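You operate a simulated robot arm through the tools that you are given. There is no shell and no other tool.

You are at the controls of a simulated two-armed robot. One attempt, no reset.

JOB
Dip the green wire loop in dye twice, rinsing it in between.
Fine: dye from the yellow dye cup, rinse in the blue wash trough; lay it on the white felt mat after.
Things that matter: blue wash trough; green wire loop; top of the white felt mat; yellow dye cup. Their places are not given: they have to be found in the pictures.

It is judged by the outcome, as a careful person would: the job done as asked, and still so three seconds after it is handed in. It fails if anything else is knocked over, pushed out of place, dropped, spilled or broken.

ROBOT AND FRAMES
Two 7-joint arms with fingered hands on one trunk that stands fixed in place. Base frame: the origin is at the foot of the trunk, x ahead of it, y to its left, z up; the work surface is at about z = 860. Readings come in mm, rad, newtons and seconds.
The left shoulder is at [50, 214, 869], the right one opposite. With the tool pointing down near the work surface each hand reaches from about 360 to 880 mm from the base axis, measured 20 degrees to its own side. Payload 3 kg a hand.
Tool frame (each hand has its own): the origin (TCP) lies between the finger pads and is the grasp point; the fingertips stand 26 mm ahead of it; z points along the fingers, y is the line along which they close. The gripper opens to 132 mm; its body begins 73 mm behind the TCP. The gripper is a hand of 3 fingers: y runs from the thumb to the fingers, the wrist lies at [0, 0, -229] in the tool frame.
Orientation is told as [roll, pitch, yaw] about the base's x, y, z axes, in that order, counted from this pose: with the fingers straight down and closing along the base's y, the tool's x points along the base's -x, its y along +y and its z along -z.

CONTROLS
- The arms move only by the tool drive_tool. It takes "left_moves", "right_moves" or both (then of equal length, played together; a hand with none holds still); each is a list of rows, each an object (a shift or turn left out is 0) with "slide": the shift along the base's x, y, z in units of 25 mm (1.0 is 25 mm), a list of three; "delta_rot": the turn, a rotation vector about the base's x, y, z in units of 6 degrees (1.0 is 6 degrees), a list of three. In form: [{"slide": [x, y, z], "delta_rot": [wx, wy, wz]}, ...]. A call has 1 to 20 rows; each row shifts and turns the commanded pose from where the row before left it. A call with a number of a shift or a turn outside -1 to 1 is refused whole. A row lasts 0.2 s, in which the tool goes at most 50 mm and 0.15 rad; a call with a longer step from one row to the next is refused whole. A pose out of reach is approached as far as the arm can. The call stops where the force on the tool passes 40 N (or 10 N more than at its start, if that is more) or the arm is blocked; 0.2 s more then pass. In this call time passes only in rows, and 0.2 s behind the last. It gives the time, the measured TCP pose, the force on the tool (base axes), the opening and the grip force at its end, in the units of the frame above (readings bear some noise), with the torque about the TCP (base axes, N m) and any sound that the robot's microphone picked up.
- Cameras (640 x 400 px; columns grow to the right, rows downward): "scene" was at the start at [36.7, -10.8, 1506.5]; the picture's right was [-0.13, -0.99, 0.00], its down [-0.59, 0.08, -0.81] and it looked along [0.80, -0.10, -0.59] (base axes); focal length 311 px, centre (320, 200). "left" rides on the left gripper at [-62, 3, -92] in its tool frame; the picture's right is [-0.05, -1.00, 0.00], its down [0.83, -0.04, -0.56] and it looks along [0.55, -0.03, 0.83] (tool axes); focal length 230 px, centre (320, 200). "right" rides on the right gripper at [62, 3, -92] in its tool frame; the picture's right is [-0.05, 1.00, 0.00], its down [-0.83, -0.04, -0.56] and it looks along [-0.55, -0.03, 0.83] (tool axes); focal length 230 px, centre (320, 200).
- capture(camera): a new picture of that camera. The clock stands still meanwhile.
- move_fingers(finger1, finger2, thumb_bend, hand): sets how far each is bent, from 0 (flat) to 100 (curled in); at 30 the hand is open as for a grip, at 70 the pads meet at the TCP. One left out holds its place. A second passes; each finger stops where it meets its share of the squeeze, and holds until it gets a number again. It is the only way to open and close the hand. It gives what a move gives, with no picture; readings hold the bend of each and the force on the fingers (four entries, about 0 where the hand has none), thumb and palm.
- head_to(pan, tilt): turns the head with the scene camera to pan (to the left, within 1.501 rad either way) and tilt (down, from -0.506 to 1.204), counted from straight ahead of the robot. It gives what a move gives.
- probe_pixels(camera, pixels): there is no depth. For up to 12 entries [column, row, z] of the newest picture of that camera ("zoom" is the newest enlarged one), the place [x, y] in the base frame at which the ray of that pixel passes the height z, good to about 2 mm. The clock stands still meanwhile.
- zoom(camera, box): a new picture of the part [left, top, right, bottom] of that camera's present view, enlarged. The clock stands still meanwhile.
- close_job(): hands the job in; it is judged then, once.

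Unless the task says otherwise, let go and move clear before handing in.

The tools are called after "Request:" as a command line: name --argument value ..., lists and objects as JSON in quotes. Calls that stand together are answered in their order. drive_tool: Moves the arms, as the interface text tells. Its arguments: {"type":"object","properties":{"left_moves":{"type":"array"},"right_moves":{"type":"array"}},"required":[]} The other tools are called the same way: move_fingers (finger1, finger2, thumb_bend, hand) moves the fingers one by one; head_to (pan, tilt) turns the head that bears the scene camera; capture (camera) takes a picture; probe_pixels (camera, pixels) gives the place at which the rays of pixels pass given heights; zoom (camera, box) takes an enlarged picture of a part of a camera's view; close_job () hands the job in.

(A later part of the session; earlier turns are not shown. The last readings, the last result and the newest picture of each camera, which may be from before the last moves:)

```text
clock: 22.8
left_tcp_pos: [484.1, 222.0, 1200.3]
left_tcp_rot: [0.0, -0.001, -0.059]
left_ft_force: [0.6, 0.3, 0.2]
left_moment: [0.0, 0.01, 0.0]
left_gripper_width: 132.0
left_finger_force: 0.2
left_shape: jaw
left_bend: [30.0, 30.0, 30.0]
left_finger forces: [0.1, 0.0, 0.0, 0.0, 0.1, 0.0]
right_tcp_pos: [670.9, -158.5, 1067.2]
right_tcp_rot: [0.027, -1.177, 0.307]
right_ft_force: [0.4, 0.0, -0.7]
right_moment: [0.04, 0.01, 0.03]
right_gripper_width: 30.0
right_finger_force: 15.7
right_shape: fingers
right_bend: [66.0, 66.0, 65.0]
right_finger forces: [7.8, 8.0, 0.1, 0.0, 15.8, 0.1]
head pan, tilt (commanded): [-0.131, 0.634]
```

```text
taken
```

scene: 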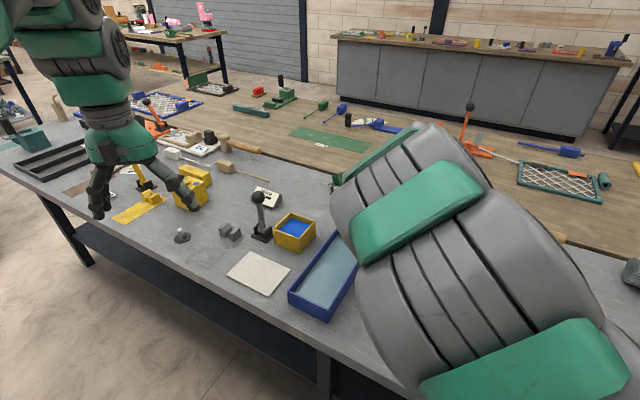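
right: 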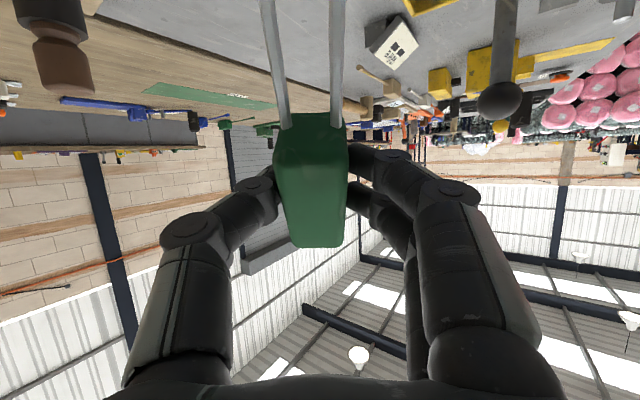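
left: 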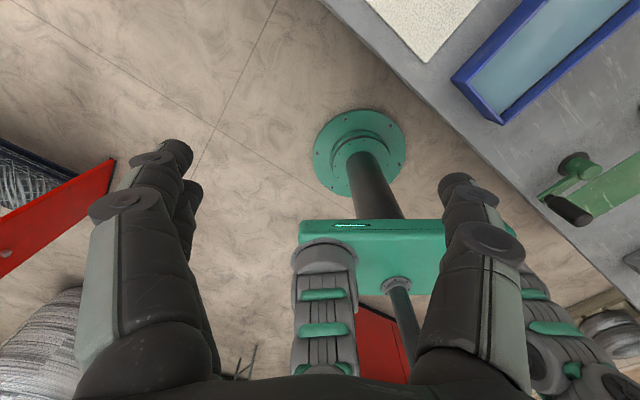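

The right forearm now blocks the scene camera's view of the loop. I'll turn the left hand to face the trough, well clear of everything, so its camera can watch the rinse.

Request:
drive_tool --left_moves '[{"slide": [0.34, -0.1, -0.1], "delta_rot": [0, 0, 0.93]}, {"slide": [0.34, -0.1, -0.1], "delta_rot": [0, 0, 0.93]}, {"slide": [0.34, -0.1, -0.1], "delta_rot": [0, 0, 0.93]}, {"slide": [0.34, -0.1, -0.1], "delta_rot": [0, 0, 0.93]}, {"slide": [0.34, -0.1, -0.1], "delta_rot": [0, 0, 0.93]}, {"slide": [0.34, -0.1, -0.1], "delta_rot": [0, 0, 0.93]}, {"slide": [0.34, -0.1, -0.1], "delta_rot": [0, 0, 0.93]}, {"slide": [0.34, -0.1, -0.1], "delta_rot": [0, 0, 0.93]}, {"slide": [0.34, -0.1, -0.1], "delta_rot": [0, 0, 0.93]}, {"slide": [0.34, -0.1, -0.1], "delta_rot": [0, 0, 0.93]}, {"slide": [0.34, -0.1, -0.1], "delta_rot": [0, 0, 0.93]}, {"slide": [0.34, -0.1, -0.1], "delta_rot": [0, 0, 0.93]}, {"slide": [0.34, -0.1, -0.1], "delta_rot": [0, 0, 0.93]}, {"slide": [0.34, -0.1, -0.1], "delta_rot": [0, 0, 0.93]}, {"slide": [0.34, -0.1, -0.1], "delta_rot": [0, 0, 0.93]}, {"slide": [0.34, -0.1, -0.1], "delta_rot": [0, 0, 0.93]}]'

Request:
capture --camera "left"

Request:
capture --camera "scene"

```text
clock: 26.2
left_tcp_pos: [608.3, 184.7, 1137.4]
left_tcp_rot: [0.003, -0.001, 1.5]
left_ft_force: [0.7, -0.6, 0.0]
left_moment: [0.0, -0.03, 0.04]
left_gripper_width: 132.1
left_finger_force: 0.1
left_shape: jaw
left_bend: [30.0, 30.0, 30.0]
left_finger forces: [0.0, 0.1, 0.0, 0.0, 0.1, 0.0]
left hand out of reach, approached as far as the arm can: row 16
right_tcp_pos: [671.0, -158.8, 1067.0]
right_tcp_rot: [0.025, -1.177, 0.308]
right_ft_force: [-0.2, 0.1, -0.5]
right_moment: [0.0, 0.01, 0.02]
right_gripper_width: 29.8
right_finger_force: 16.0
right_shape: fingers
right_bend: [66.0, 66.0, 65.0]
right_finger forces: [7.8, 7.9, 0.0, 0.0, 15.8, 0.1]
head pan, tilt (commanded): [-0.131, 0.634]
```

```text
taken
```

left: 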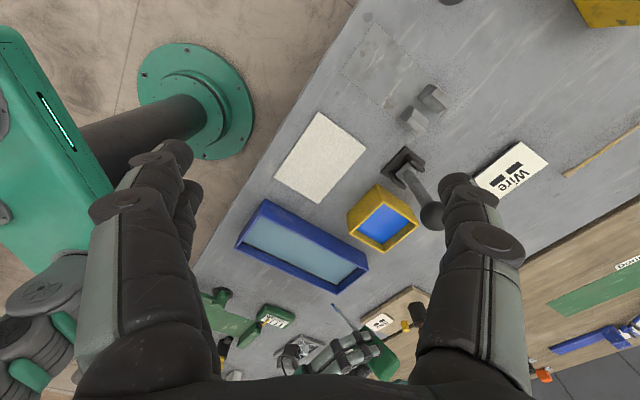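

```text
taken
```

scene: 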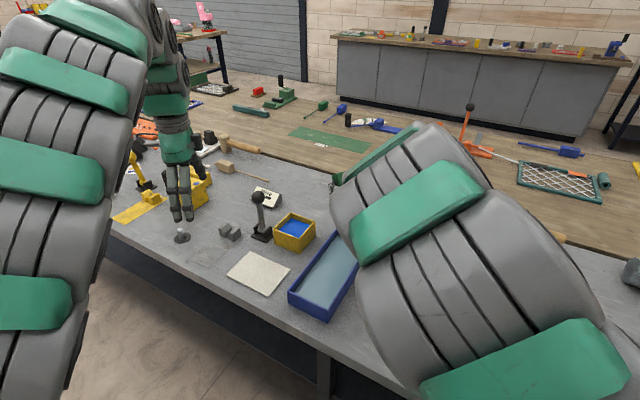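

The left camera now shows the trough, the cup and the right hand with the loop near (345,318). I'll zoom in.

Request:
zoom --camera "left" --box '[220, 180, 430, 380]'

```text
2.00 times, centred on (325, 280) of left
```

zoom: 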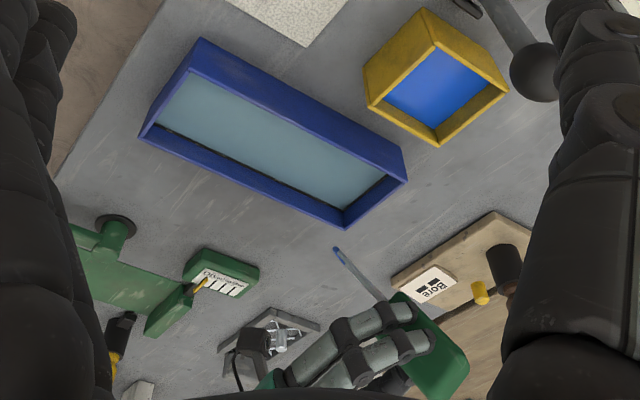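

The blue tip is at zoom (337,249). I'll probe it together with the trough corners and the water line.

Request:
probe_pixels --camera "zoom" --pixels '[[337, 249, 972], [337, 249, 965], [407, 176, 900], [346, 229, 900], [202, 38, 900], [140, 135, 900], [407, 176, 895], [346, 229, 895], [385, 177, 890], [345, 208, 890], [140, 135, 895], [158, 128, 885]]'

```text
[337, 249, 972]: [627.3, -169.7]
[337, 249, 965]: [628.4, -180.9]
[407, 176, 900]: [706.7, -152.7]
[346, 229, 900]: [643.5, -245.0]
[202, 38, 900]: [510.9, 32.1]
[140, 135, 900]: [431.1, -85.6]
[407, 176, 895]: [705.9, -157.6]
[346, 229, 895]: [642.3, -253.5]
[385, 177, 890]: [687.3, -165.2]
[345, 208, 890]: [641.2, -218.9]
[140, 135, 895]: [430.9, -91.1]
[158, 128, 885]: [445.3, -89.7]
```

The tip at (627,-170,972) is over the trough interior. I'll lower it to about rim height and check again.

Request:
drive_tool --right_moves '[{"slide": [0, 0, -0.5]}, {"slide": [0, 0, -0.5]}, {"slide": [0, 0, -0.5]}, {"slide": [0, 0, -0.5]}, {"slide": [0, 0, -0.4]}, {"slide": [0, 0, -0.3]}]'

Request:
zoom --camera "left" --box '[260, 200, 420, 300]'

```text
clock: 27.6
left_tcp_pos: [608.2, 185.7, 1138.7]
left_tcp_rot: [0.0, 0.0, 1.499]
left_ft_force: [-0.3, -0.2, -0.2]
left_moment: [-0.01, 0.0, -0.01]
left_gripper_width: 132.1
left_finger_force: 0.1
left_shape: jaw
left_bend: [30.0, 30.0, 30.0]
left_finger forces: [0.0, 0.1, 0.0, 0.1, 0.0, 0.1]
right_tcp_pos: [672.2, -157.3, 998.9]
right_tcp_rot: [0.024, -1.177, 0.312]
right_ft_force: [0.1, -1.3, -1.2]
right_moment: [0.05, 0.02, 0.01]
right_gripper_width: 30.1
right_finger_force: 15.8
right_shape: fingers
right_bend: [66.0, 66.0, 65.0]
right_finger forces: [7.6, 7.9, 0.1, 0.0, 15.8, 0.0]
head pan, tilt (commanded): [-0.131, 0.634]
```

```text
4.00 times, centred on (340, 250) of left
```

zoom: 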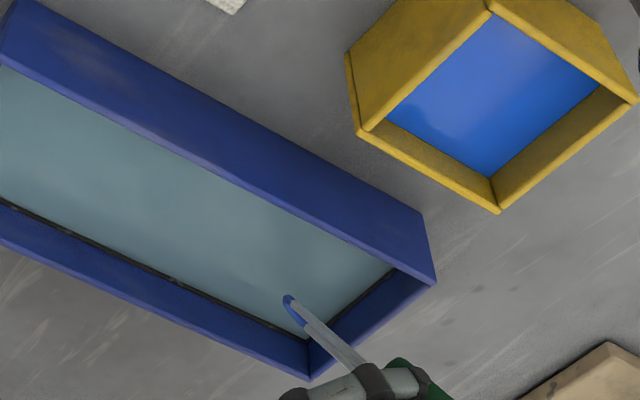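

The blue tip at zoom (287,298) is inside the trough walls and about 4 mm above the rim. I'll lower it into the water.

Request:
drive_tool --right_moves '[{"slide": [0, 0, -0.25]}, {"slide": [0, 0, -0.25]}, {"slide": [0, 0, -0.2]}, {"slide": [0, 0, -0.2]}, {"slide": [0, 0, -0.1]}, {"slide": [0, 0, 0]}]'

Request:
zoom --camera "left" --box '[260, 200, 420, 300]'

```text
clock: 29.0
left_tcp_pos: [608.8, 185.2, 1138.5]
left_tcp_rot: [0.0, -0.001, 1.499]
left_ft_force: [-0.1, 0.4, -0.1]
left_moment: [-0.01, 0.01, 0.02]
left_gripper_width: 132.0
left_finger_force: 0.1
left_shape: jaw
left_bend: [30.0, 30.0, 30.0]
left_finger forces: [0.0, 0.1, 0.1, 0.0, 0.0, 0.0]
right_tcp_pos: [671.4, -158.1, 974.6]
right_tcp_rot: [0.024, -1.178, 0.309]
right_ft_force: [0.1, -0.1, -0.8]
right_moment: [0.01, 0.01, -0.01]
right_gripper_width: 29.9
right_finger_force: 15.9
right_shape: fingers
right_bend: [66.0, 66.0, 65.0]
right_finger forces: [7.7, 8.0, 0.0, 0.0, 15.9, 0.0]
head pan, tilt (commanded): [-0.131, 0.634]
```

```text
4.00 times, centred on (340, 250) of left
```

zoom: 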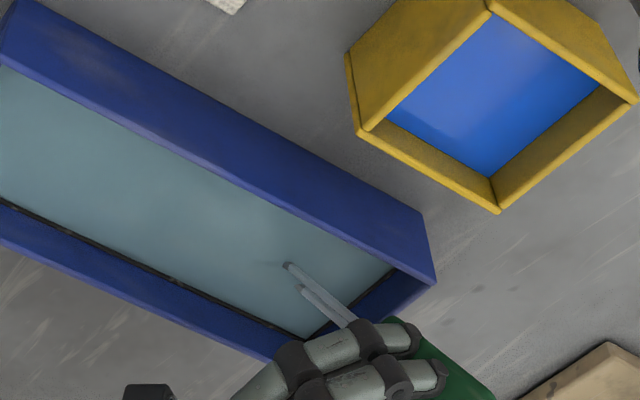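

The tip is now under water, with the wires entering at zoom (287,265) and (303,288). I'll check the depth and give a gentle swish.

Request:
probe_pixels --camera "zoom" --pixels '[[287, 265, 885], [303, 288, 885], [287, 265, 890], [303, 288, 890], [287, 265, 895], [303, 288, 895], [390, 268, 890], [308, 336, 890]]'

Request:
drive_tool --right_moves '[{"slide": [0, 0, -0.1]}, {"slide": [-0.2, 0.15, 0]}, {"slide": [-0.2, 0.15, 0]}, {"slide": [0, 0, 0]}, {"slide": [0.2, -0.15, 0]}, {"slide": [0.2, -0.15, 0]}, {"slide": [0, 0, 0]}, {"slide": [-0.2, 0.15, 0]}, {"slide": [-0.2, 0.15, 0]}, {"slide": [0, 0, 0]}, {"slide": [0.2, -0.15, 0]}, {"slide": [0.2, -0.15, 0]}, {"slide": [0, 0, 0]}, {"slide": [0, 0, 0]}]'

Request:
zoom --camera "left" --box '[260, 200, 420, 300]'

```text
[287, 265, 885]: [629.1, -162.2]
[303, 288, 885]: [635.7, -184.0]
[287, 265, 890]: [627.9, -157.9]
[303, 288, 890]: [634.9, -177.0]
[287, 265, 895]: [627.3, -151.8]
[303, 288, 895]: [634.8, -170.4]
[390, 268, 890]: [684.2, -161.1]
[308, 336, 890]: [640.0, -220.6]
```

```text
clock: 32.0
left_tcp_pos: [609.4, 184.8, 1139.1]
left_tcp_rot: [0.0, 0.0, 1.5]
left_ft_force: [-0.1, -0.2, 0.7]
left_moment: [-0.02, -0.02, 0.01]
left_gripper_width: 132.0
left_finger_force: 0.2
left_shape: jaw
left_bend: [30.0, 30.0, 30.0]
left_finger forces: [0.0, 0.0, 0.0, 0.0, 0.1, 0.0]
right_tcp_pos: [680.3, -165.5, 972.8]
right_tcp_rot: [0.023, -1.177, 0.309]
right_ft_force: [-0.5, -0.1, -1.6]
right_moment: [0.0, 0.02, 0.0]
right_gripper_width: 29.6
right_finger_force: 15.5
right_shape: fingers
right_bend: [66.0, 66.0, 65.0]
right_finger forces: [7.8, 8.0, 0.1, 0.0, 15.6, 0.1]
right hand out of reach, approached as far as the arm can: row 2, 3
head pan, tilt (commanded): [-0.131, 0.634]
```

```text
4.00 times, centred on (340, 250) of left
```

zoom: 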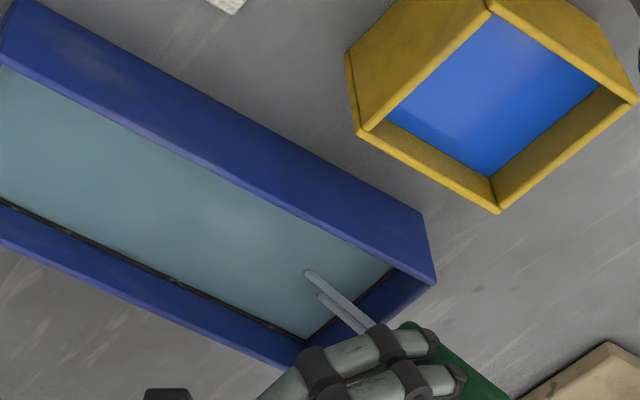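

The swish held contact-free: the water surface is at about z 889 and the tip at about 878. I'll go a few millimetres deeper in small steps to rinse more of the dyed part.

Request:
drive_tool --right_moves '[{"slide": [0, 0, -0.08]}, {"slide": [0, 0, 0]}, {"slide": [0, 0, 0]}]'

Request:
drive_tool --right_moves '[{"slide": [0, 0, -0.08]}, {"slide": [0, 0, 0]}, {"slide": [0.1, 0.1, 0]}, {"slide": [0.1, 0.1, 0]}, {"slide": [0, 0, 0]}, {"slide": [-0.1, -0.1, 0]}, {"slide": [-0.1, -0.1, 0]}, {"slide": [0, 0, 0]}]'

```text
clock: 32.8
left_tcp_pos: [608.0, 184.0, 1138.5]
left_tcp_rot: [0.001, 0.001, 1.501]
left_ft_force: [0.4, -0.7, 0.3]
left_moment: [0.0, 0.01, 0.02]
left_gripper_width: 131.9
left_finger_force: 0.1
left_shape: jaw
left_bend: [30.0, 30.0, 30.0]
left_finger forces: [0.0, 0.1, 0.0, 0.1, 0.1, 0.1]
right_tcp_pos: [680.6, -164.5, 970.4]
right_tcp_rot: [0.025, -1.178, 0.309]
right_ft_force: [0.6, -0.3, -1.1]
right_moment: [0.0, 0.0, -0.01]
right_gripper_width: 29.6
right_finger_force: 16.0
right_shape: fingers
right_bend: [66.0, 66.0, 65.0]
right_finger forces: [7.7, 8.0, 0.0, 0.1, 15.7, 0.0]
head pan, tilt (commanded): [-0.131, 0.634]
```

```text
clock: 34.6
left_tcp_pos: [608.3, 185.4, 1137.7]
left_tcp_rot: [0.0, 0.001, 1.5]
left_ft_force: [-0.1, -0.5, -0.9]
left_moment: [-0.01, -0.02, -0.02]
left_gripper_width: 131.8
left_finger_force: 0.0
left_shape: jaw
left_bend: [30.0, 30.0, 30.0]
left_finger forces: [0.0, 0.0, 0.0, 0.0, 0.0, 0.0]
right_tcp_pos: [681.4, -164.2, 968.4]
right_tcp_rot: [0.024, -1.179, 0.31]
right_ft_force: [0.7, 0.1, -1.0]
right_moment: [-0.01, 0.0, 0.03]
right_gripper_width: 29.4
right_finger_force: 15.9
right_shape: fingers
right_bend: [66.0, 66.0, 65.0]
right_finger forces: [7.6, 7.9, 0.1, 0.1, 15.7, 0.1]
head pan, tilt (commanded): [-0.131, 0.634]
```

There is still no contact force at tip z≈874. I'll lift slowly out of the water, pause to drip, and look at the loop.

Request:
drive_tool --right_moves '[{"slide": [0, 0, 0.25]}, {"slide": [0, 0, 0.35]}, {"slide": [0, 0, 0.4]}, {"slide": [0, 0, 0.4]}, {"slide": [0, 0, 0.4]}, {"slide": [0, 0, 0.5]}, {"slide": [0, 0, 0.5]}, {"slide": [0, 0, 0.4]}, {"slide": [0, 0, 0]}, {"slide": [0, 0, 0]}, {"slide": [0, 0, 0]}, {"slide": [0, 0, 0]}]'

Request:
zoom --camera "left" --box '[260, 230, 420, 330]'

Request:
capture --camera "right"

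Request:
capture --camera "scene"

```text
clock: 37.2
left_tcp_pos: [608.4, 184.4, 1138.1]
left_tcp_rot: [0.0, -0.002, 1.498]
left_ft_force: [0.4, 0.5, -1.0]
left_moment: [-0.02, 0.02, 0.01]
left_gripper_width: 131.7
left_finger_force: 0.1
left_shape: jaw
left_bend: [30.0, 30.0, 30.0]
left_finger forces: [0.1, 0.0, 0.0, 0.0, 0.1, 0.0]
right_tcp_pos: [681.1, -163.9, 1047.7]
right_tcp_rot: [0.023, -1.178, 0.31]
right_ft_force: [-1.1, 0.0, -1.1]
right_moment: [0.02, 0.03, -0.06]
right_gripper_width: 29.7
right_finger_force: 16.0
right_shape: fingers
right_bend: [66.0, 66.0, 65.0]
right_finger forces: [7.7, 7.9, 0.0, 0.0, 15.8, 0.0]
head pan, tilt (commanded): [-0.131, 0.634]
```

```text
4.00 times, centred on (340, 280) of left
```

zoom: 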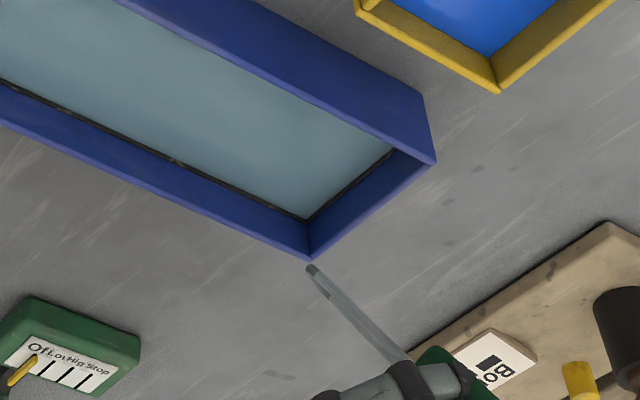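

```text
taken
```

right: 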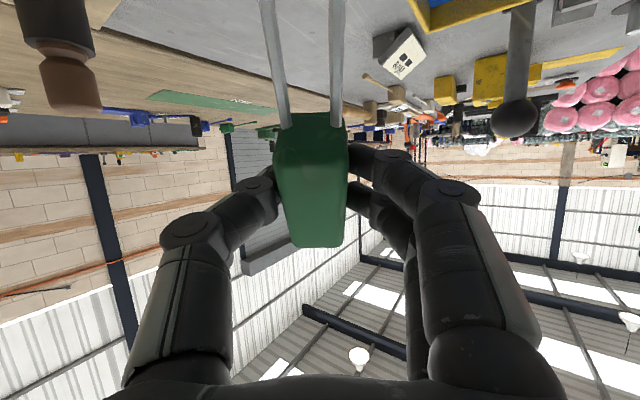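

```text
taken
```

scene: 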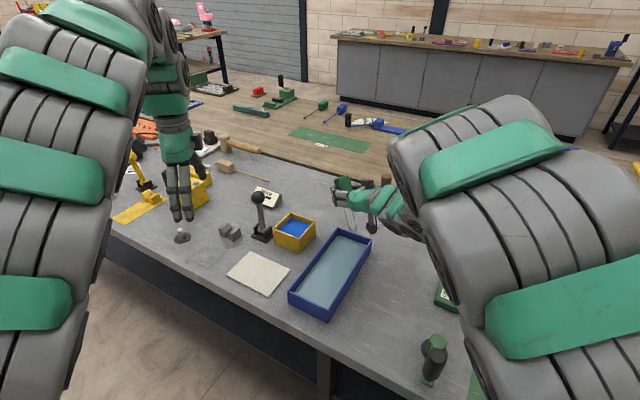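

The loop came out of the water grey again, with no blue left, and the grip is unchanged. I'll carry it back over the yellow cup for the second dye dip.

Request:
drive_tool --right_moves '[{"slide": [0, 0, 0.4]}, {"slide": [0.388, 0.811, 0]}, {"slide": [0.388, 0.811, 0]}, {"slide": [0.388, 0.811, 0]}, {"slide": [0.388, 0.811, 0]}, {"slide": [0.388, 0.811, 0]}, {"slide": [0.388, 0.811, 0]}, {"slide": [0.388, 0.811, 0]}, {"slide": [0, 0, 0]}]'

Request:
zoom --camera "left" --box '[320, 180, 480, 280]'

Request:
zoom --camera "scene" --box '[250, 160, 350, 260]'

```text
clock: 39.2
left_tcp_pos: [607.9, 184.4, 1138.6]
left_tcp_rot: [0.001, 0.001, 1.499]
left_ft_force: [-0.4, -0.2, 0.0]
left_moment: [0.0, 0.03, -0.02]
left_gripper_width: 132.1
left_finger_force: 0.1
left_shape: jaw
left_bend: [30.0, 30.0, 30.0]
left_finger forces: [0.1, 0.0, 0.0, 0.1, 0.0, 0.0]
right_tcp_pos: [750.3, -21.7, 1056.4]
right_tcp_rot: [0.025, -1.176, 0.308]
right_ft_force: [0.5, 0.0, -1.2]
right_moment: [0.01, 0.02, 0.01]
right_gripper_width: 29.7
right_finger_force: 15.5
right_shape: fingers
right_bend: [66.0, 66.0, 65.0]
right_finger forces: [7.6, 7.8, 0.1, 0.1, 15.5, 0.0]
head pan, tilt (commanded): [-0.131, 0.634]
```

```text
4.00 times, centred on (400, 230) of left
```

zoom: 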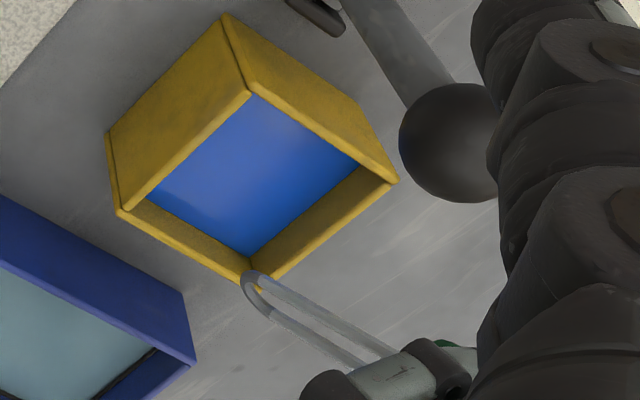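

```text
4.00 times, centred on (300, 210) of scene
```

zoom: 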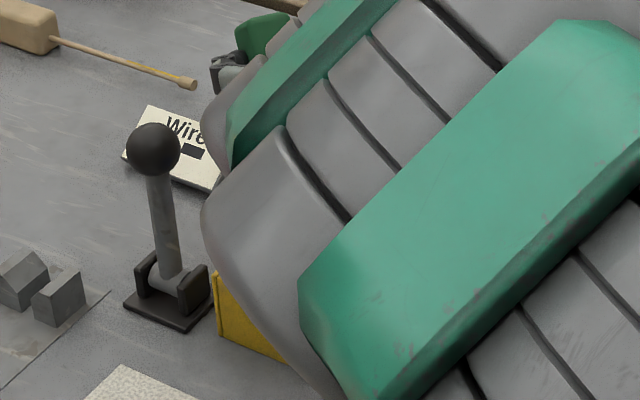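

The arm hides the cup from the scene camera, but the left camera sees tip and cup well. I'll re-zoom left and probe.

Request:
zoom --camera "left" --box '[320, 180, 480, 280]'

Request:
probe_pixels --camera "zoom" --pixels '[[248, 276, 961], [248, 276, 955], [118, 214, 918], [248, 284, 918], [398, 183, 918], [248, 95, 918], [249, 256, 900], [105, 133, 864], [222, 14, 864]]'

```text
4.00 times, centred on (400, 230) of left
```

zoom: 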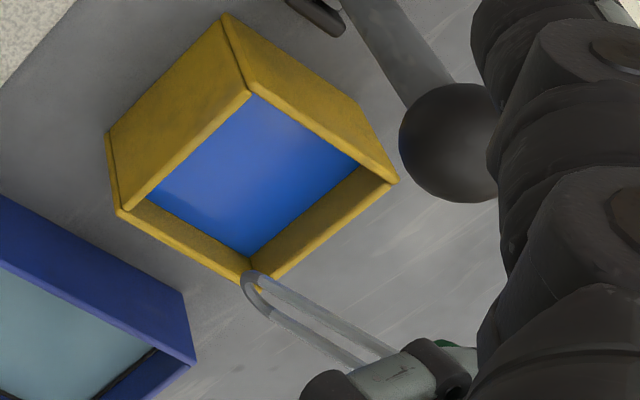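

```text
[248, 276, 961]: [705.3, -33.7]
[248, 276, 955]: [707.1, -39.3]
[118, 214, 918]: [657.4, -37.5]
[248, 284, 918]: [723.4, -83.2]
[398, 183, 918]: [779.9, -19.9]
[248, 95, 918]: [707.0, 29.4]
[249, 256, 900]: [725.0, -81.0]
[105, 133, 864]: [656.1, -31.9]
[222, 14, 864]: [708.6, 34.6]
```

The tip at (705,-34,961) is again over the cup interior, and the cup hasn't moved. I'll make the second dip slowly and dwell.

Request:
drive_tool --right_moves '[{"slide": [0, 0, -0.55]}, {"slide": [0, 0, -0.55]}, {"slide": [0, 0, -0.4]}, {"slide": [0, 0, -0.35]}, {"slide": [0, 0, -0.35]}, {"slide": [0, 0, -0.35]}, {"slide": [0, 0, -0.3]}, {"slide": [0, 0, -0.25]}, {"slide": [0, 0, -0.15]}, {"slide": [0, 0, -0.07]}, {"slide": [0, 0, 0]}, {"slide": [0, 0, 0]}, {"slide": [0, 0, 0]}, {"slide": [0, 0, 0]}]'

Request:
zoom --camera "left" --box '[320, 180, 480, 280]'

```text
clock: 42.2
left_tcp_pos: [608.5, 184.4, 1138.1]
left_tcp_rot: [0.001, 0.001, 1.501]
left_ft_force: [0.7, 0.2, 0.1]
left_moment: [-0.02, 0.0, -0.04]
left_gripper_width: 131.9
left_finger_force: 0.0
left_shape: jaw
left_bend: [30.0, 30.0, 30.0]
left_finger forces: [0.0, 0.1, 0.1, 0.0, 0.0, 0.0]
right_tcp_pos: [749.4, -23.9, 974.6]
right_tcp_rot: [0.025, -1.176, 0.308]
right_ft_force: [0.4, 0.2, -1.1]
right_moment: [0.02, 0.03, 0.0]
right_gripper_width: 29.5
right_finger_force: 15.1
right_shape: fingers
right_bend: [66.0, 66.0, 65.0]
right_finger forces: [7.5, 7.8, 0.0, 0.0, 15.5, 0.1]
head pan, tilt (commanded): [-0.131, 0.634]
```

```text
4.00 times, centred on (400, 230) of left
```

zoom: 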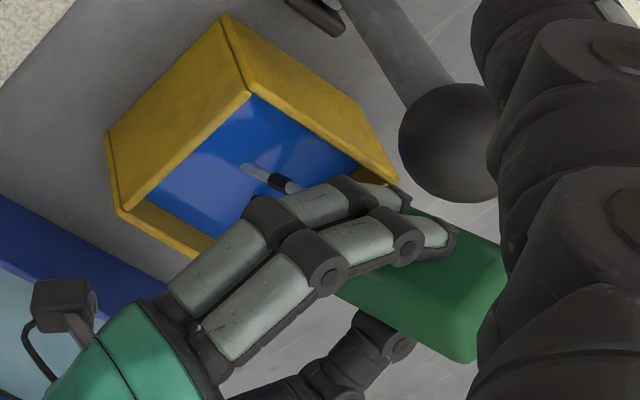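

The wire enters the dye at zoom (245,168) with no contact. I'll dwell about one second more, lift slowly and let it drip.

Request:
drive_tool --right_moves '[{"slide": [0, 0, -0.06]}, {"slide": [0, 0, 0]}, {"slide": [0, 0, 0]}, {"slide": [0, 0, 0]}, {"slide": [0, 0, 0]}, {"slide": [0, 0, 0.25]}, {"slide": [0, 0, 0.35]}, {"slide": [0, 0, 0.35]}, {"slide": [0, 0, 0.4]}, {"slide": [0, 0, 0.4]}, {"slide": [0, 0, 0.4]}, {"slide": [0, 0, 0.4]}, {"slide": [0, 0, 0]}, {"slide": [0, 0, 0]}, {"slide": [0, 0, 0]}, {"slide": [0, 0, 0]}, {"slide": [0, 0, 0]}, {"slide": [0, 0, 0]}, {"slide": [0, 0, 0]}]'

Request:
zoom --camera "left" --box '[320, 180, 480, 280]'

Request:
capture --camera "left"

Request:
capture --camera "scene"

```text
clock: 46.2
left_tcp_pos: [609.1, 185.4, 1138.5]
left_tcp_rot: [0.0, 0.001, 1.5]
left_ft_force: [0.2, -0.4, 0.1]
left_moment: [-0.01, 0.0, 0.02]
left_gripper_width: 131.9
left_finger_force: 0.2
left_shape: jaw
left_bend: [30.0, 30.0, 30.0]
left_finger forces: [0.0, 0.0, 0.0, 0.0, 0.0, 0.1]
right_tcp_pos: [749.4, -24.0, 1036.7]
right_tcp_rot: [0.025, -1.179, 0.309]
right_ft_force: [-0.5, 0.1, -0.6]
right_moment: [-0.03, 0.03, -0.02]
right_gripper_width: 29.5
right_finger_force: 15.1
right_shape: fingers
right_bend: [66.0, 66.0, 65.0]
right_finger forces: [7.5, 7.8, 0.1, 0.1, 15.5, 0.0]
head pan, tilt (commanded): [-0.131, 0.634]
```

```text
4.00 times, centred on (400, 230) of left
```

zoom: 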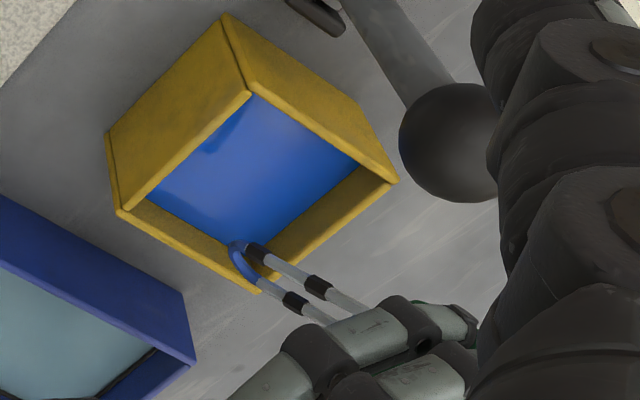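

```text
taken
```

left: 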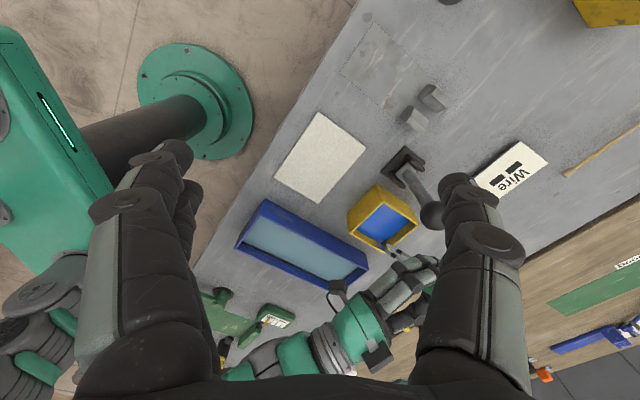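

```text
taken
```

scene: 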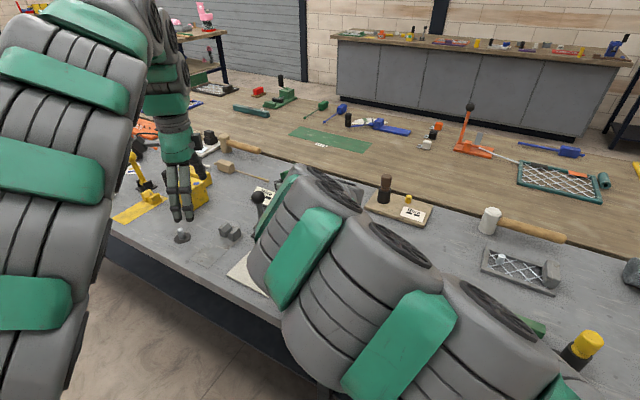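

The loop's end is blue again after the second dip. I'll move the left hand further left so it is out of the way and can still watch the mat.

Request:
drive_tool --left_moves '[{"slide": [0, 0.8, 0.1]}, {"slide": [0, 0.8, 0.1]}, {"slide": [0, 0.8, 0.1]}, {"slide": [0, 0.8, 0.1]}, {"slide": [0, 0.8, 0.1]}, {"slide": [0, 0.8, 0.1]}, {"slide": [0, 0.8, 0.1]}]'

Request:
capture --camera "left"

```text
clock: 47.8
left_tcp_pos: [607.8, 325.1, 1155.5]
left_tcp_rot: [0.0, 0.001, 1.496]
left_ft_force: [0.0, -0.5, 0.5]
left_moment: [0.0, -0.01, 0.01]
left_gripper_width: 131.9
left_finger_force: 0.1
left_shape: jaw
left_bend: [30.0, 30.0, 30.0]
left_finger forces: [0.0, 0.1, 0.0, 0.1, 0.1, 0.0]
right_tcp_pos: [749.6, -26.0, 1036.6]
right_tcp_rot: [0.024, -1.177, 0.31]
right_ft_force: [-0.3, 0.3, -1.0]
right_moment: [0.01, 0.03, 0.0]
right_gripper_width: 29.6
right_finger_force: 15.5
right_shape: fingers
right_bend: [66.0, 66.0, 65.0]
right_finger forces: [7.5, 7.8, 0.0, 0.0, 15.5, 0.0]
head pan, tilt (commanded): [-0.131, 0.634]
```

```text
taken
```

left: 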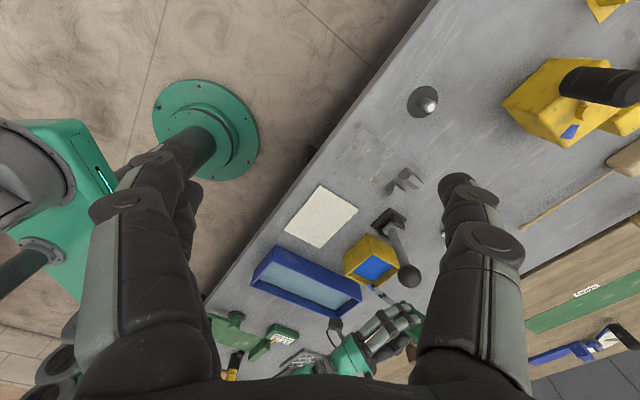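

The left camera now sees the mat at (320,217), the cup and the trough together. I'll raise the right hand and bring it back over while levelling the loop.

Request:
drive_tool --right_moves '[{"slide": [-0.2, 0, 0.6]}, {"slide": [-0.44, 0.02, 0.3], "delta_rot": [-0.294, 0.924, 0]}, {"slide": [-0.44, 0.02, 0.2], "delta_rot": [-0.294, 0.924, 0]}, {"slide": [-0.44, 0.02, 0.2], "delta_rot": [-0.294, 0.924, 0]}, {"slide": [-0.44, 0.02, 0.2], "delta_rot": [-0.294, 0.924, 0]}, {"slide": [-0.44, 0.02, 0.1], "delta_rot": [-0.294, 0.924, 0]}, {"slide": [-0.44, 0.02, 0.1], "delta_rot": [-0.294, 0.924, 0]}, {"slide": [-0.44, 0.02, 0], "delta_rot": [-0.294, 0.924, 0]}, {"slide": [-0.44, 0.02, 0], "delta_rot": [-0.294, 0.924, 0]}, {"slide": [-0.44, 0.02, 0], "delta_rot": [-0.294, 0.924, 0]}]'

Request:
capture --camera "scene"

Request:
capture --camera "left"

Request:
capture --camera "right"

```text
clock: 50.0
left_tcp_pos: [608.4, 325.1, 1156.5]
left_tcp_rot: [0.0, 0.0, 1.497]
left_ft_force: [-0.2, -0.6, 0.5]
left_moment: [0.0, 0.0, 0.02]
left_gripper_width: 132.0
left_finger_force: 0.0
left_shape: jaw
left_bend: [30.0, 30.0, 30.0]
left_finger forces: [0.0, 0.0, 0.1, 0.0, 0.0, 0.0]
right_tcp_pos: [643.9, -18.7, 1079.9]
right_tcp_rot: [0.027, -0.265, 0.31]
right_ft_force: [-0.3, -0.1, -0.7]
right_moment: [0.03, 0.0, -0.02]
right_gripper_width: 29.6
right_finger_force: 14.7
right_shape: fingers
right_bend: [66.0, 67.0, 65.0]
right_finger forces: [7.3, 7.6, 0.0, 0.0, 14.8, 0.0]
head pan, tilt (commanded): [-0.131, 0.634]
```

```text
taken
```

scene: 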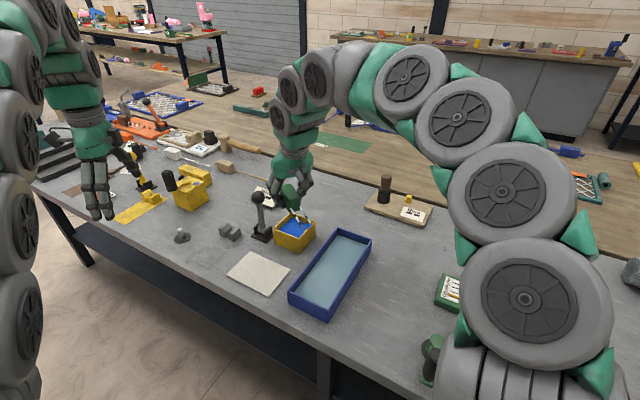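

```text
taken
```

left: 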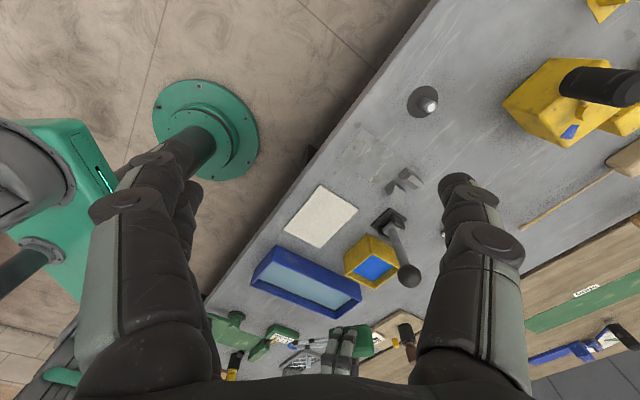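

```text
taken
```

right: 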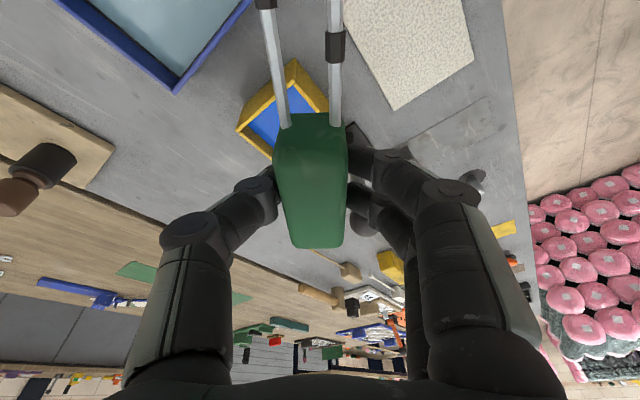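

The loop is level again in the hand and the scene view is clear. I'll zoom in to look at the loop's state, including the dark bands on the wires.

Request:
zoom --camera "scene" --box '[250, 150, 350, 230]'

Request:
zoom --camera "scene" --box '[210, 210, 390, 330]'

```text
5.00 times, centred on (300, 190) of scene
```

zoom: 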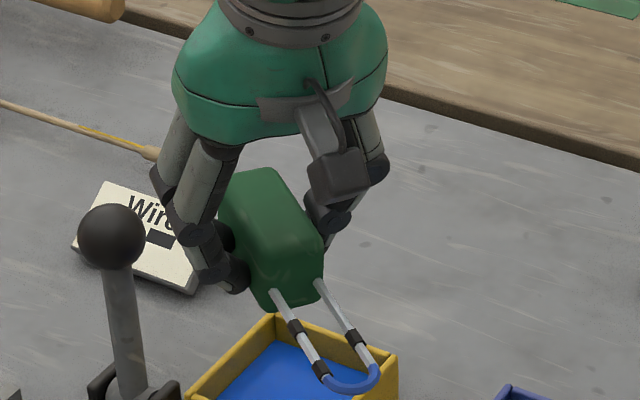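

```text
3.33 times, centred on (300, 270) of scene
```

zoom: 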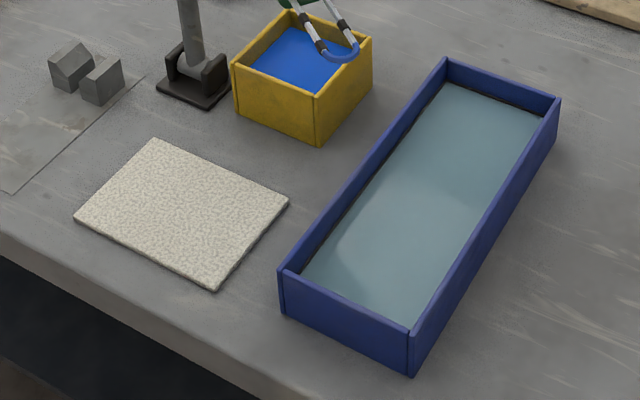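

Two dyed bands and a blue end are visible, so both dips registered. I'll probe the mat corners in this zoom.

Request:
probe_pixels --camera "zoom" --pixels '[[153, 138, 868], [288, 200, 868], [216, 285, 868], [75, 212, 868], [216, 291, 864], [75, 217, 864], [153, 138, 872], [288, 200, 872]]'

Request:
zoom --camera "left" --box '[260, 170, 420, 270]'

```text
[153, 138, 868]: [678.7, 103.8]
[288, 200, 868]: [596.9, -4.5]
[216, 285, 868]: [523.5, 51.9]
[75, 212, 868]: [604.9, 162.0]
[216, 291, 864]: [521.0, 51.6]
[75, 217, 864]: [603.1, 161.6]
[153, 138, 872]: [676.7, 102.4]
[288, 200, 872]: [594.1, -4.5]
```

```text
4.00 times, centred on (340, 220) of left
```

zoom: 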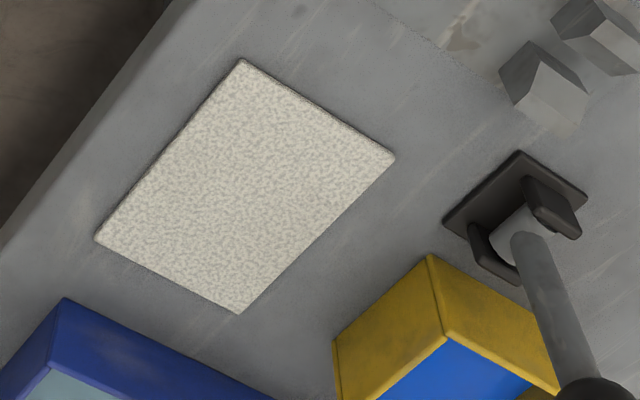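

I'll cross-check the mat corners from the left camera.

Request:
probe_pixels --camera "zoom" --pixels '[[243, 58, 868], [396, 156, 868], [240, 314, 868], [95, 239, 868], [240, 314, 864], [95, 239, 864]]'

```text
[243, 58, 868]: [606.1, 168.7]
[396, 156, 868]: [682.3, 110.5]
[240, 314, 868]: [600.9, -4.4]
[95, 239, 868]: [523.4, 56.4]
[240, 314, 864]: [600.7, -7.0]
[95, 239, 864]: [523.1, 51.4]
```

Both views agree on a mat centre of about (602,80), with the long axis at about 53°. I'll check how close the lever base is before planning the hand opening there.

Request:
probe_pixels --camera "zoom" --pixels '[[443, 222, 870], [519, 150, 870], [520, 285, 870], [478, 230, 895], [526, 180, 900], [430, 255, 864], [333, 342, 864], [515, 95, 875], [555, 5, 890]]'

Request:
drive_tool --right_moves '[{"slide": [-0.1, 0.6, 0], "delta_rot": [0, 0, 0.82]}, {"slide": [-0.1, 0.65, 0], "delta_rot": [0, 0, 0.82]}, {"slide": [-0.1, 0.65, 0], "delta_rot": [0, 0, 0.82]}, {"slide": [-0.1, 0.65, 0], "delta_rot": [0, 0, 0.82]}, {"slide": [-0.1, 0.65, 0], "delta_rot": [0, 0, 0.82]}, {"slide": [-0.1, 0.65, 0], "delta_rot": [0, 0, 0.82]}, {"slide": [-0.15, 0.65, 0], "delta_rot": [0, 0, 0.82]}, {"slide": [-0.15, 0.65, 0], "delta_rot": [0, 0, 0.82]}]'

Request:
capture --camera "right"

Request:
capture --camera "scene"

Request:
capture --camera "left"

```text
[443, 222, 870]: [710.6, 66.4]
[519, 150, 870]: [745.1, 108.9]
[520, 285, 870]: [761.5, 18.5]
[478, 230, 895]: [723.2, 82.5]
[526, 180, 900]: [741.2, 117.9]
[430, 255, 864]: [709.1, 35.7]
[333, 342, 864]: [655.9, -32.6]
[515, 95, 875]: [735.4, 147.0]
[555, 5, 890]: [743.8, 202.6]
```

```text
clock: 51.8
left_tcp_pos: [609.2, 324.3, 1157.5]
left_tcp_rot: [0.0, -0.001, 1.497]
left_ft_force: [-1.0, 0.9, 0.9]
left_moment: [0.02, 0.02, 0.03]
left_gripper_width: 131.8
left_finger_force: 0.1
left_shape: jaw
left_bend: [30.0, 30.0, 30.0]
left_finger forces: [0.1, 0.1, 0.1, 0.0, 0.0, 0.0]
right_tcp_pos: [623.0, 109.4, 1079.4]
right_tcp_rot: [0.026, -0.266, 0.996]
right_ft_force: [-0.1, 0.7, 0.0]
right_moment: [0.0, -0.01, -0.01]
right_gripper_width: 29.7
right_finger_force: 14.8
right_shape: fingers
right_bend: [66.0, 67.0, 65.0]
right_finger forces: [7.3, 7.4, 0.0, 0.1, 14.7, 0.0]
head pan, tilt (commanded): [-0.131, 0.634]
```

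```text
taken
```

right: 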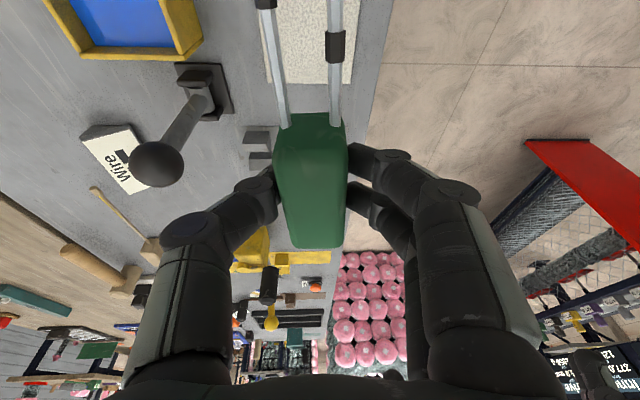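

```text
taken
```

scene: 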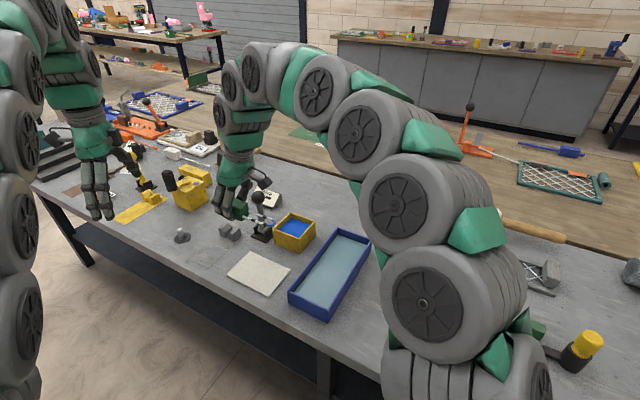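

```text
taken
```

left: 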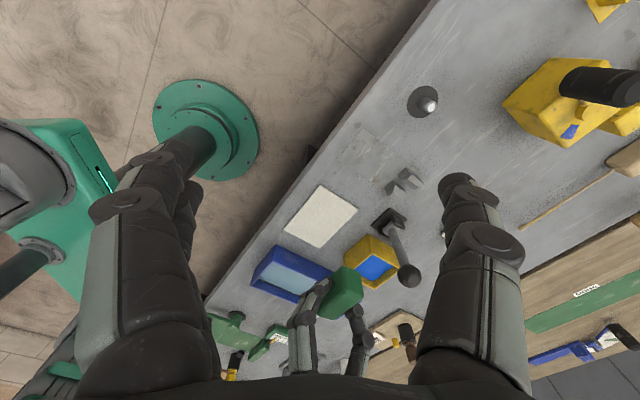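

The hand is over the mat with yaw 0.996, and the lever base is more than 35 mm from where the thumb will be. I'll descend in stages, trimming a small roll error.

Request:
drive_tool --right_moves '[{"slide": [0, 0, -0.6], "delta_rot": [-0.13, -0.2, -0.065]}, {"slide": [0, 0, -0.8]}, {"slide": [0, 0, -0.8]}, {"slide": [0, 0, -0.8]}, {"slide": [0, 0, -0.8]}, {"slide": [0, 0, -0.8]}, {"slide": [0, 0, -0.8]}, {"slide": [0, 0, -0.6]}]'

Request:
zoom --camera "scene" --box '[190, 190, 330, 310]'

Request:
zoom --camera "left" --box '[240, 160, 420, 300]'

Request:
capture --camera "right"

```text
clock: 53.6
left_tcp_pos: [609.2, 323.5, 1156.0]
left_tcp_rot: [-0.001, 0.001, 1.496]
left_ft_force: [-0.3, 0.5, -0.5]
left_moment: [0.01, 0.01, 0.03]
left_gripper_width: 131.8
left_finger_force: 0.1
left_shape: jaw
left_bend: [30.0, 30.0, 30.0]
left_finger forces: [0.0, 0.1, 0.0, 0.1, 0.0, 0.0]
right_tcp_pos: [621.6, 109.5, 930.7]
right_tcp_rot: [0.001, -0.266, 0.992]
right_ft_force: [0.6, 0.3, -0.1]
right_moment: [0.01, 0.01, 0.04]
right_gripper_width: 29.6
right_finger_force: 14.7
right_shape: fingers
right_bend: [66.0, 67.0, 65.0]
right_finger forces: [7.3, 7.5, 0.0, 0.0, 14.8, 0.0]
head pan, tilt (commanded): [-0.131, 0.634]
```

```text
3.33 times, centred on (260, 250) of scene
```

zoom: 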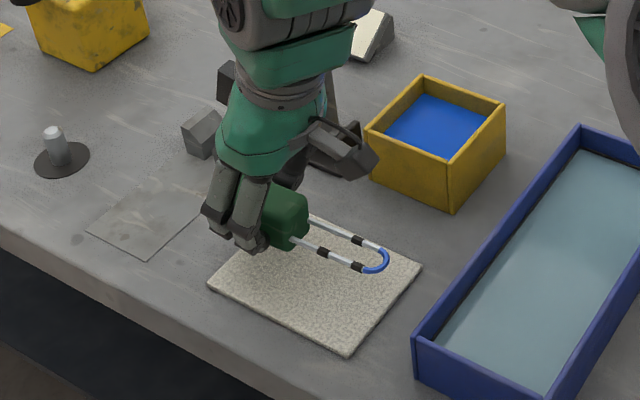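

```text
2.86 times, centred on (330, 230) of left
```

zoom: 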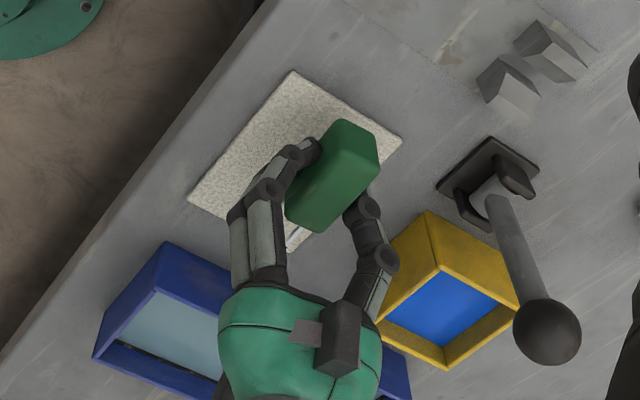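

```text
taken
```

right: 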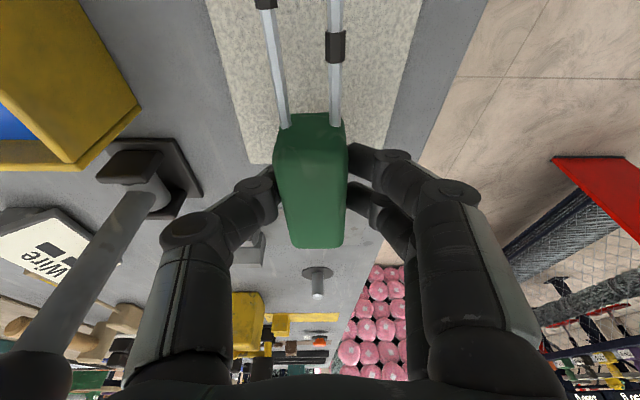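

The handle and loop line up over the mat. I'll probe the loop tip and the handle butt against the mat edges before lowering.

Request:
zoom --camera "scene" --box '[190, 190, 330, 310]'

Request:
probe_pixels --camera "zoom" --pixels '[[386, 264, 912], [378, 271, 912], [389, 254, 912], [308, 220, 914], [291, 240, 914], [422, 267, 868], [348, 357, 868], [208, 284, 868]]'

```text
3.33 times, centred on (260, 250) of scene
```

zoom: 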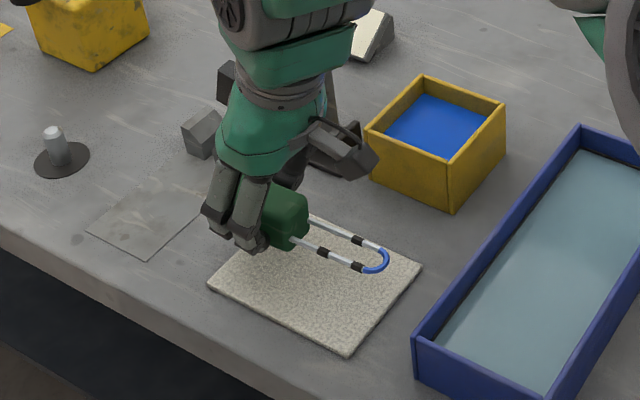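

```text
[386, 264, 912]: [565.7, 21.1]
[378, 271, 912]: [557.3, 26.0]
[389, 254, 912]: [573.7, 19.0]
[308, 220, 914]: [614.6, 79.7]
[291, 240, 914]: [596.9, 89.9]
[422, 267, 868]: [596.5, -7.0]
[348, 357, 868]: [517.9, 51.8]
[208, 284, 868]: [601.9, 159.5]
```

The tip at (565,21) is about 2 mm inside the near edge and the butt about flush with the far edge, so the loop fits on the mat. I'll lower to just above contact.

Request:
drive_tool --right_moves '[{"slide": [0, 0, -0.4]}, {"slide": [0, 0, -0.3]}, {"slide": [0, 0, -0.2]}, {"slide": [0, 0, -0.1]}, {"slide": [0, 0, 0]}]'

Request:
zoom --camera "scene" --box '[210, 210, 310, 290]'

```text
clock: 54.8
left_tcp_pos: [607.9, 324.3, 1155.8]
left_tcp_rot: [0.0, -0.001, 1.497]
left_ft_force: [0.1, 0.5, 0.0]
left_moment: [0.01, 0.0, 0.0]
left_gripper_width: 131.9
left_finger_force: 0.0
left_shape: jaw
left_bend: [30.0, 30.0, 30.0]
left_finger forces: [0.0, 0.0, 0.0, 0.0, 0.0, 0.0]
right_tcp_pos: [622.8, 109.3, 904.1]
right_tcp_rot: [0.0, -0.266, 0.996]
right_ft_force: [0.0, -0.6, -0.9]
right_moment: [-0.01, -0.01, 0.0]
right_gripper_width: 29.4
right_finger_force: 15.2
right_shape: fingers
right_bend: [66.0, 67.0, 65.0]
right_finger forces: [7.2, 7.6, 0.1, 0.0, 14.7, 0.0]
head pan, tilt (commanded): [-0.131, 0.634]
```

```text
5.00 times, centred on (260, 250) of scene
```

zoom: 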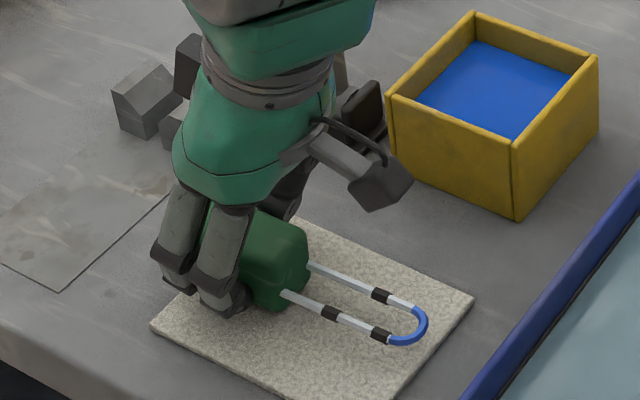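

There is no contact yet at TCP 904. I'll step down a millimetre or two at a time, watching the force.

Request:
drive_tool --right_moves '[{"slide": [0, 0, -0.04]}, {"slide": [0, 0, -0.04]}, {"slide": [0, 0, 0]}]'

Request:
drive_tool --right_moves '[{"slide": [0, 0, -0.04]}, {"slide": [0, 0, 0]}]'

```text
clock: 55.6
left_tcp_pos: [609.0, 325.4, 1156.0]
left_tcp_rot: [-0.001, 0.001, 1.498]
left_ft_force: [-0.5, 0.8, 0.0]
left_moment: [-0.01, 0.0, -0.01]
left_gripper_width: 131.8
left_finger_force: 0.1
left_shape: jaw
left_bend: [30.0, 30.0, 30.0]
left_finger forces: [0.0, 0.0, 0.0, 0.0, 0.1, 0.0]
right_tcp_pos: [622.4, 110.9, 902.5]
right_tcp_rot: [-0.001, -0.265, 0.996]
right_ft_force: [0.6, -0.3, -0.1]
right_moment: [0.03, -0.01, 0.04]
right_gripper_width: 29.7
right_finger_force: 14.7
right_shape: fingers
right_bend: [67.0, 67.0, 65.0]
right_finger forces: [7.5, 7.4, 0.1, 0.0, 14.9, 0.1]
head pan, tilt (commanded): [-0.131, 0.634]
```

```text
clock: 56.2
left_tcp_pos: [609.1, 325.7, 1156.5]
left_tcp_rot: [0.0, 0.0, 1.498]
left_ft_force: [-0.8, 0.8, 0.1]
left_moment: [0.01, -0.04, 0.0]
left_gripper_width: 131.9
left_finger_force: 0.0
left_shape: jaw
left_bend: [30.0, 30.0, 30.0]
left_finger forces: [0.0, 0.0, 0.0, 0.0, 0.0, 0.0]
right_tcp_pos: [623.4, 109.5, 901.1]
right_tcp_rot: [0.0, -0.265, 0.996]
right_ft_force: [0.5, 1.1, 0.8]
right_moment: [-0.04, -0.02, 0.0]
right_gripper_width: 29.7
right_finger_force: 14.8
right_shape: fingers
right_bend: [67.0, 67.0, 65.0]
right_finger forces: [7.9, 7.5, 0.0, 0.0, 15.2, 0.1]
head pan, tilt (commanded): [-0.131, 0.634]
```

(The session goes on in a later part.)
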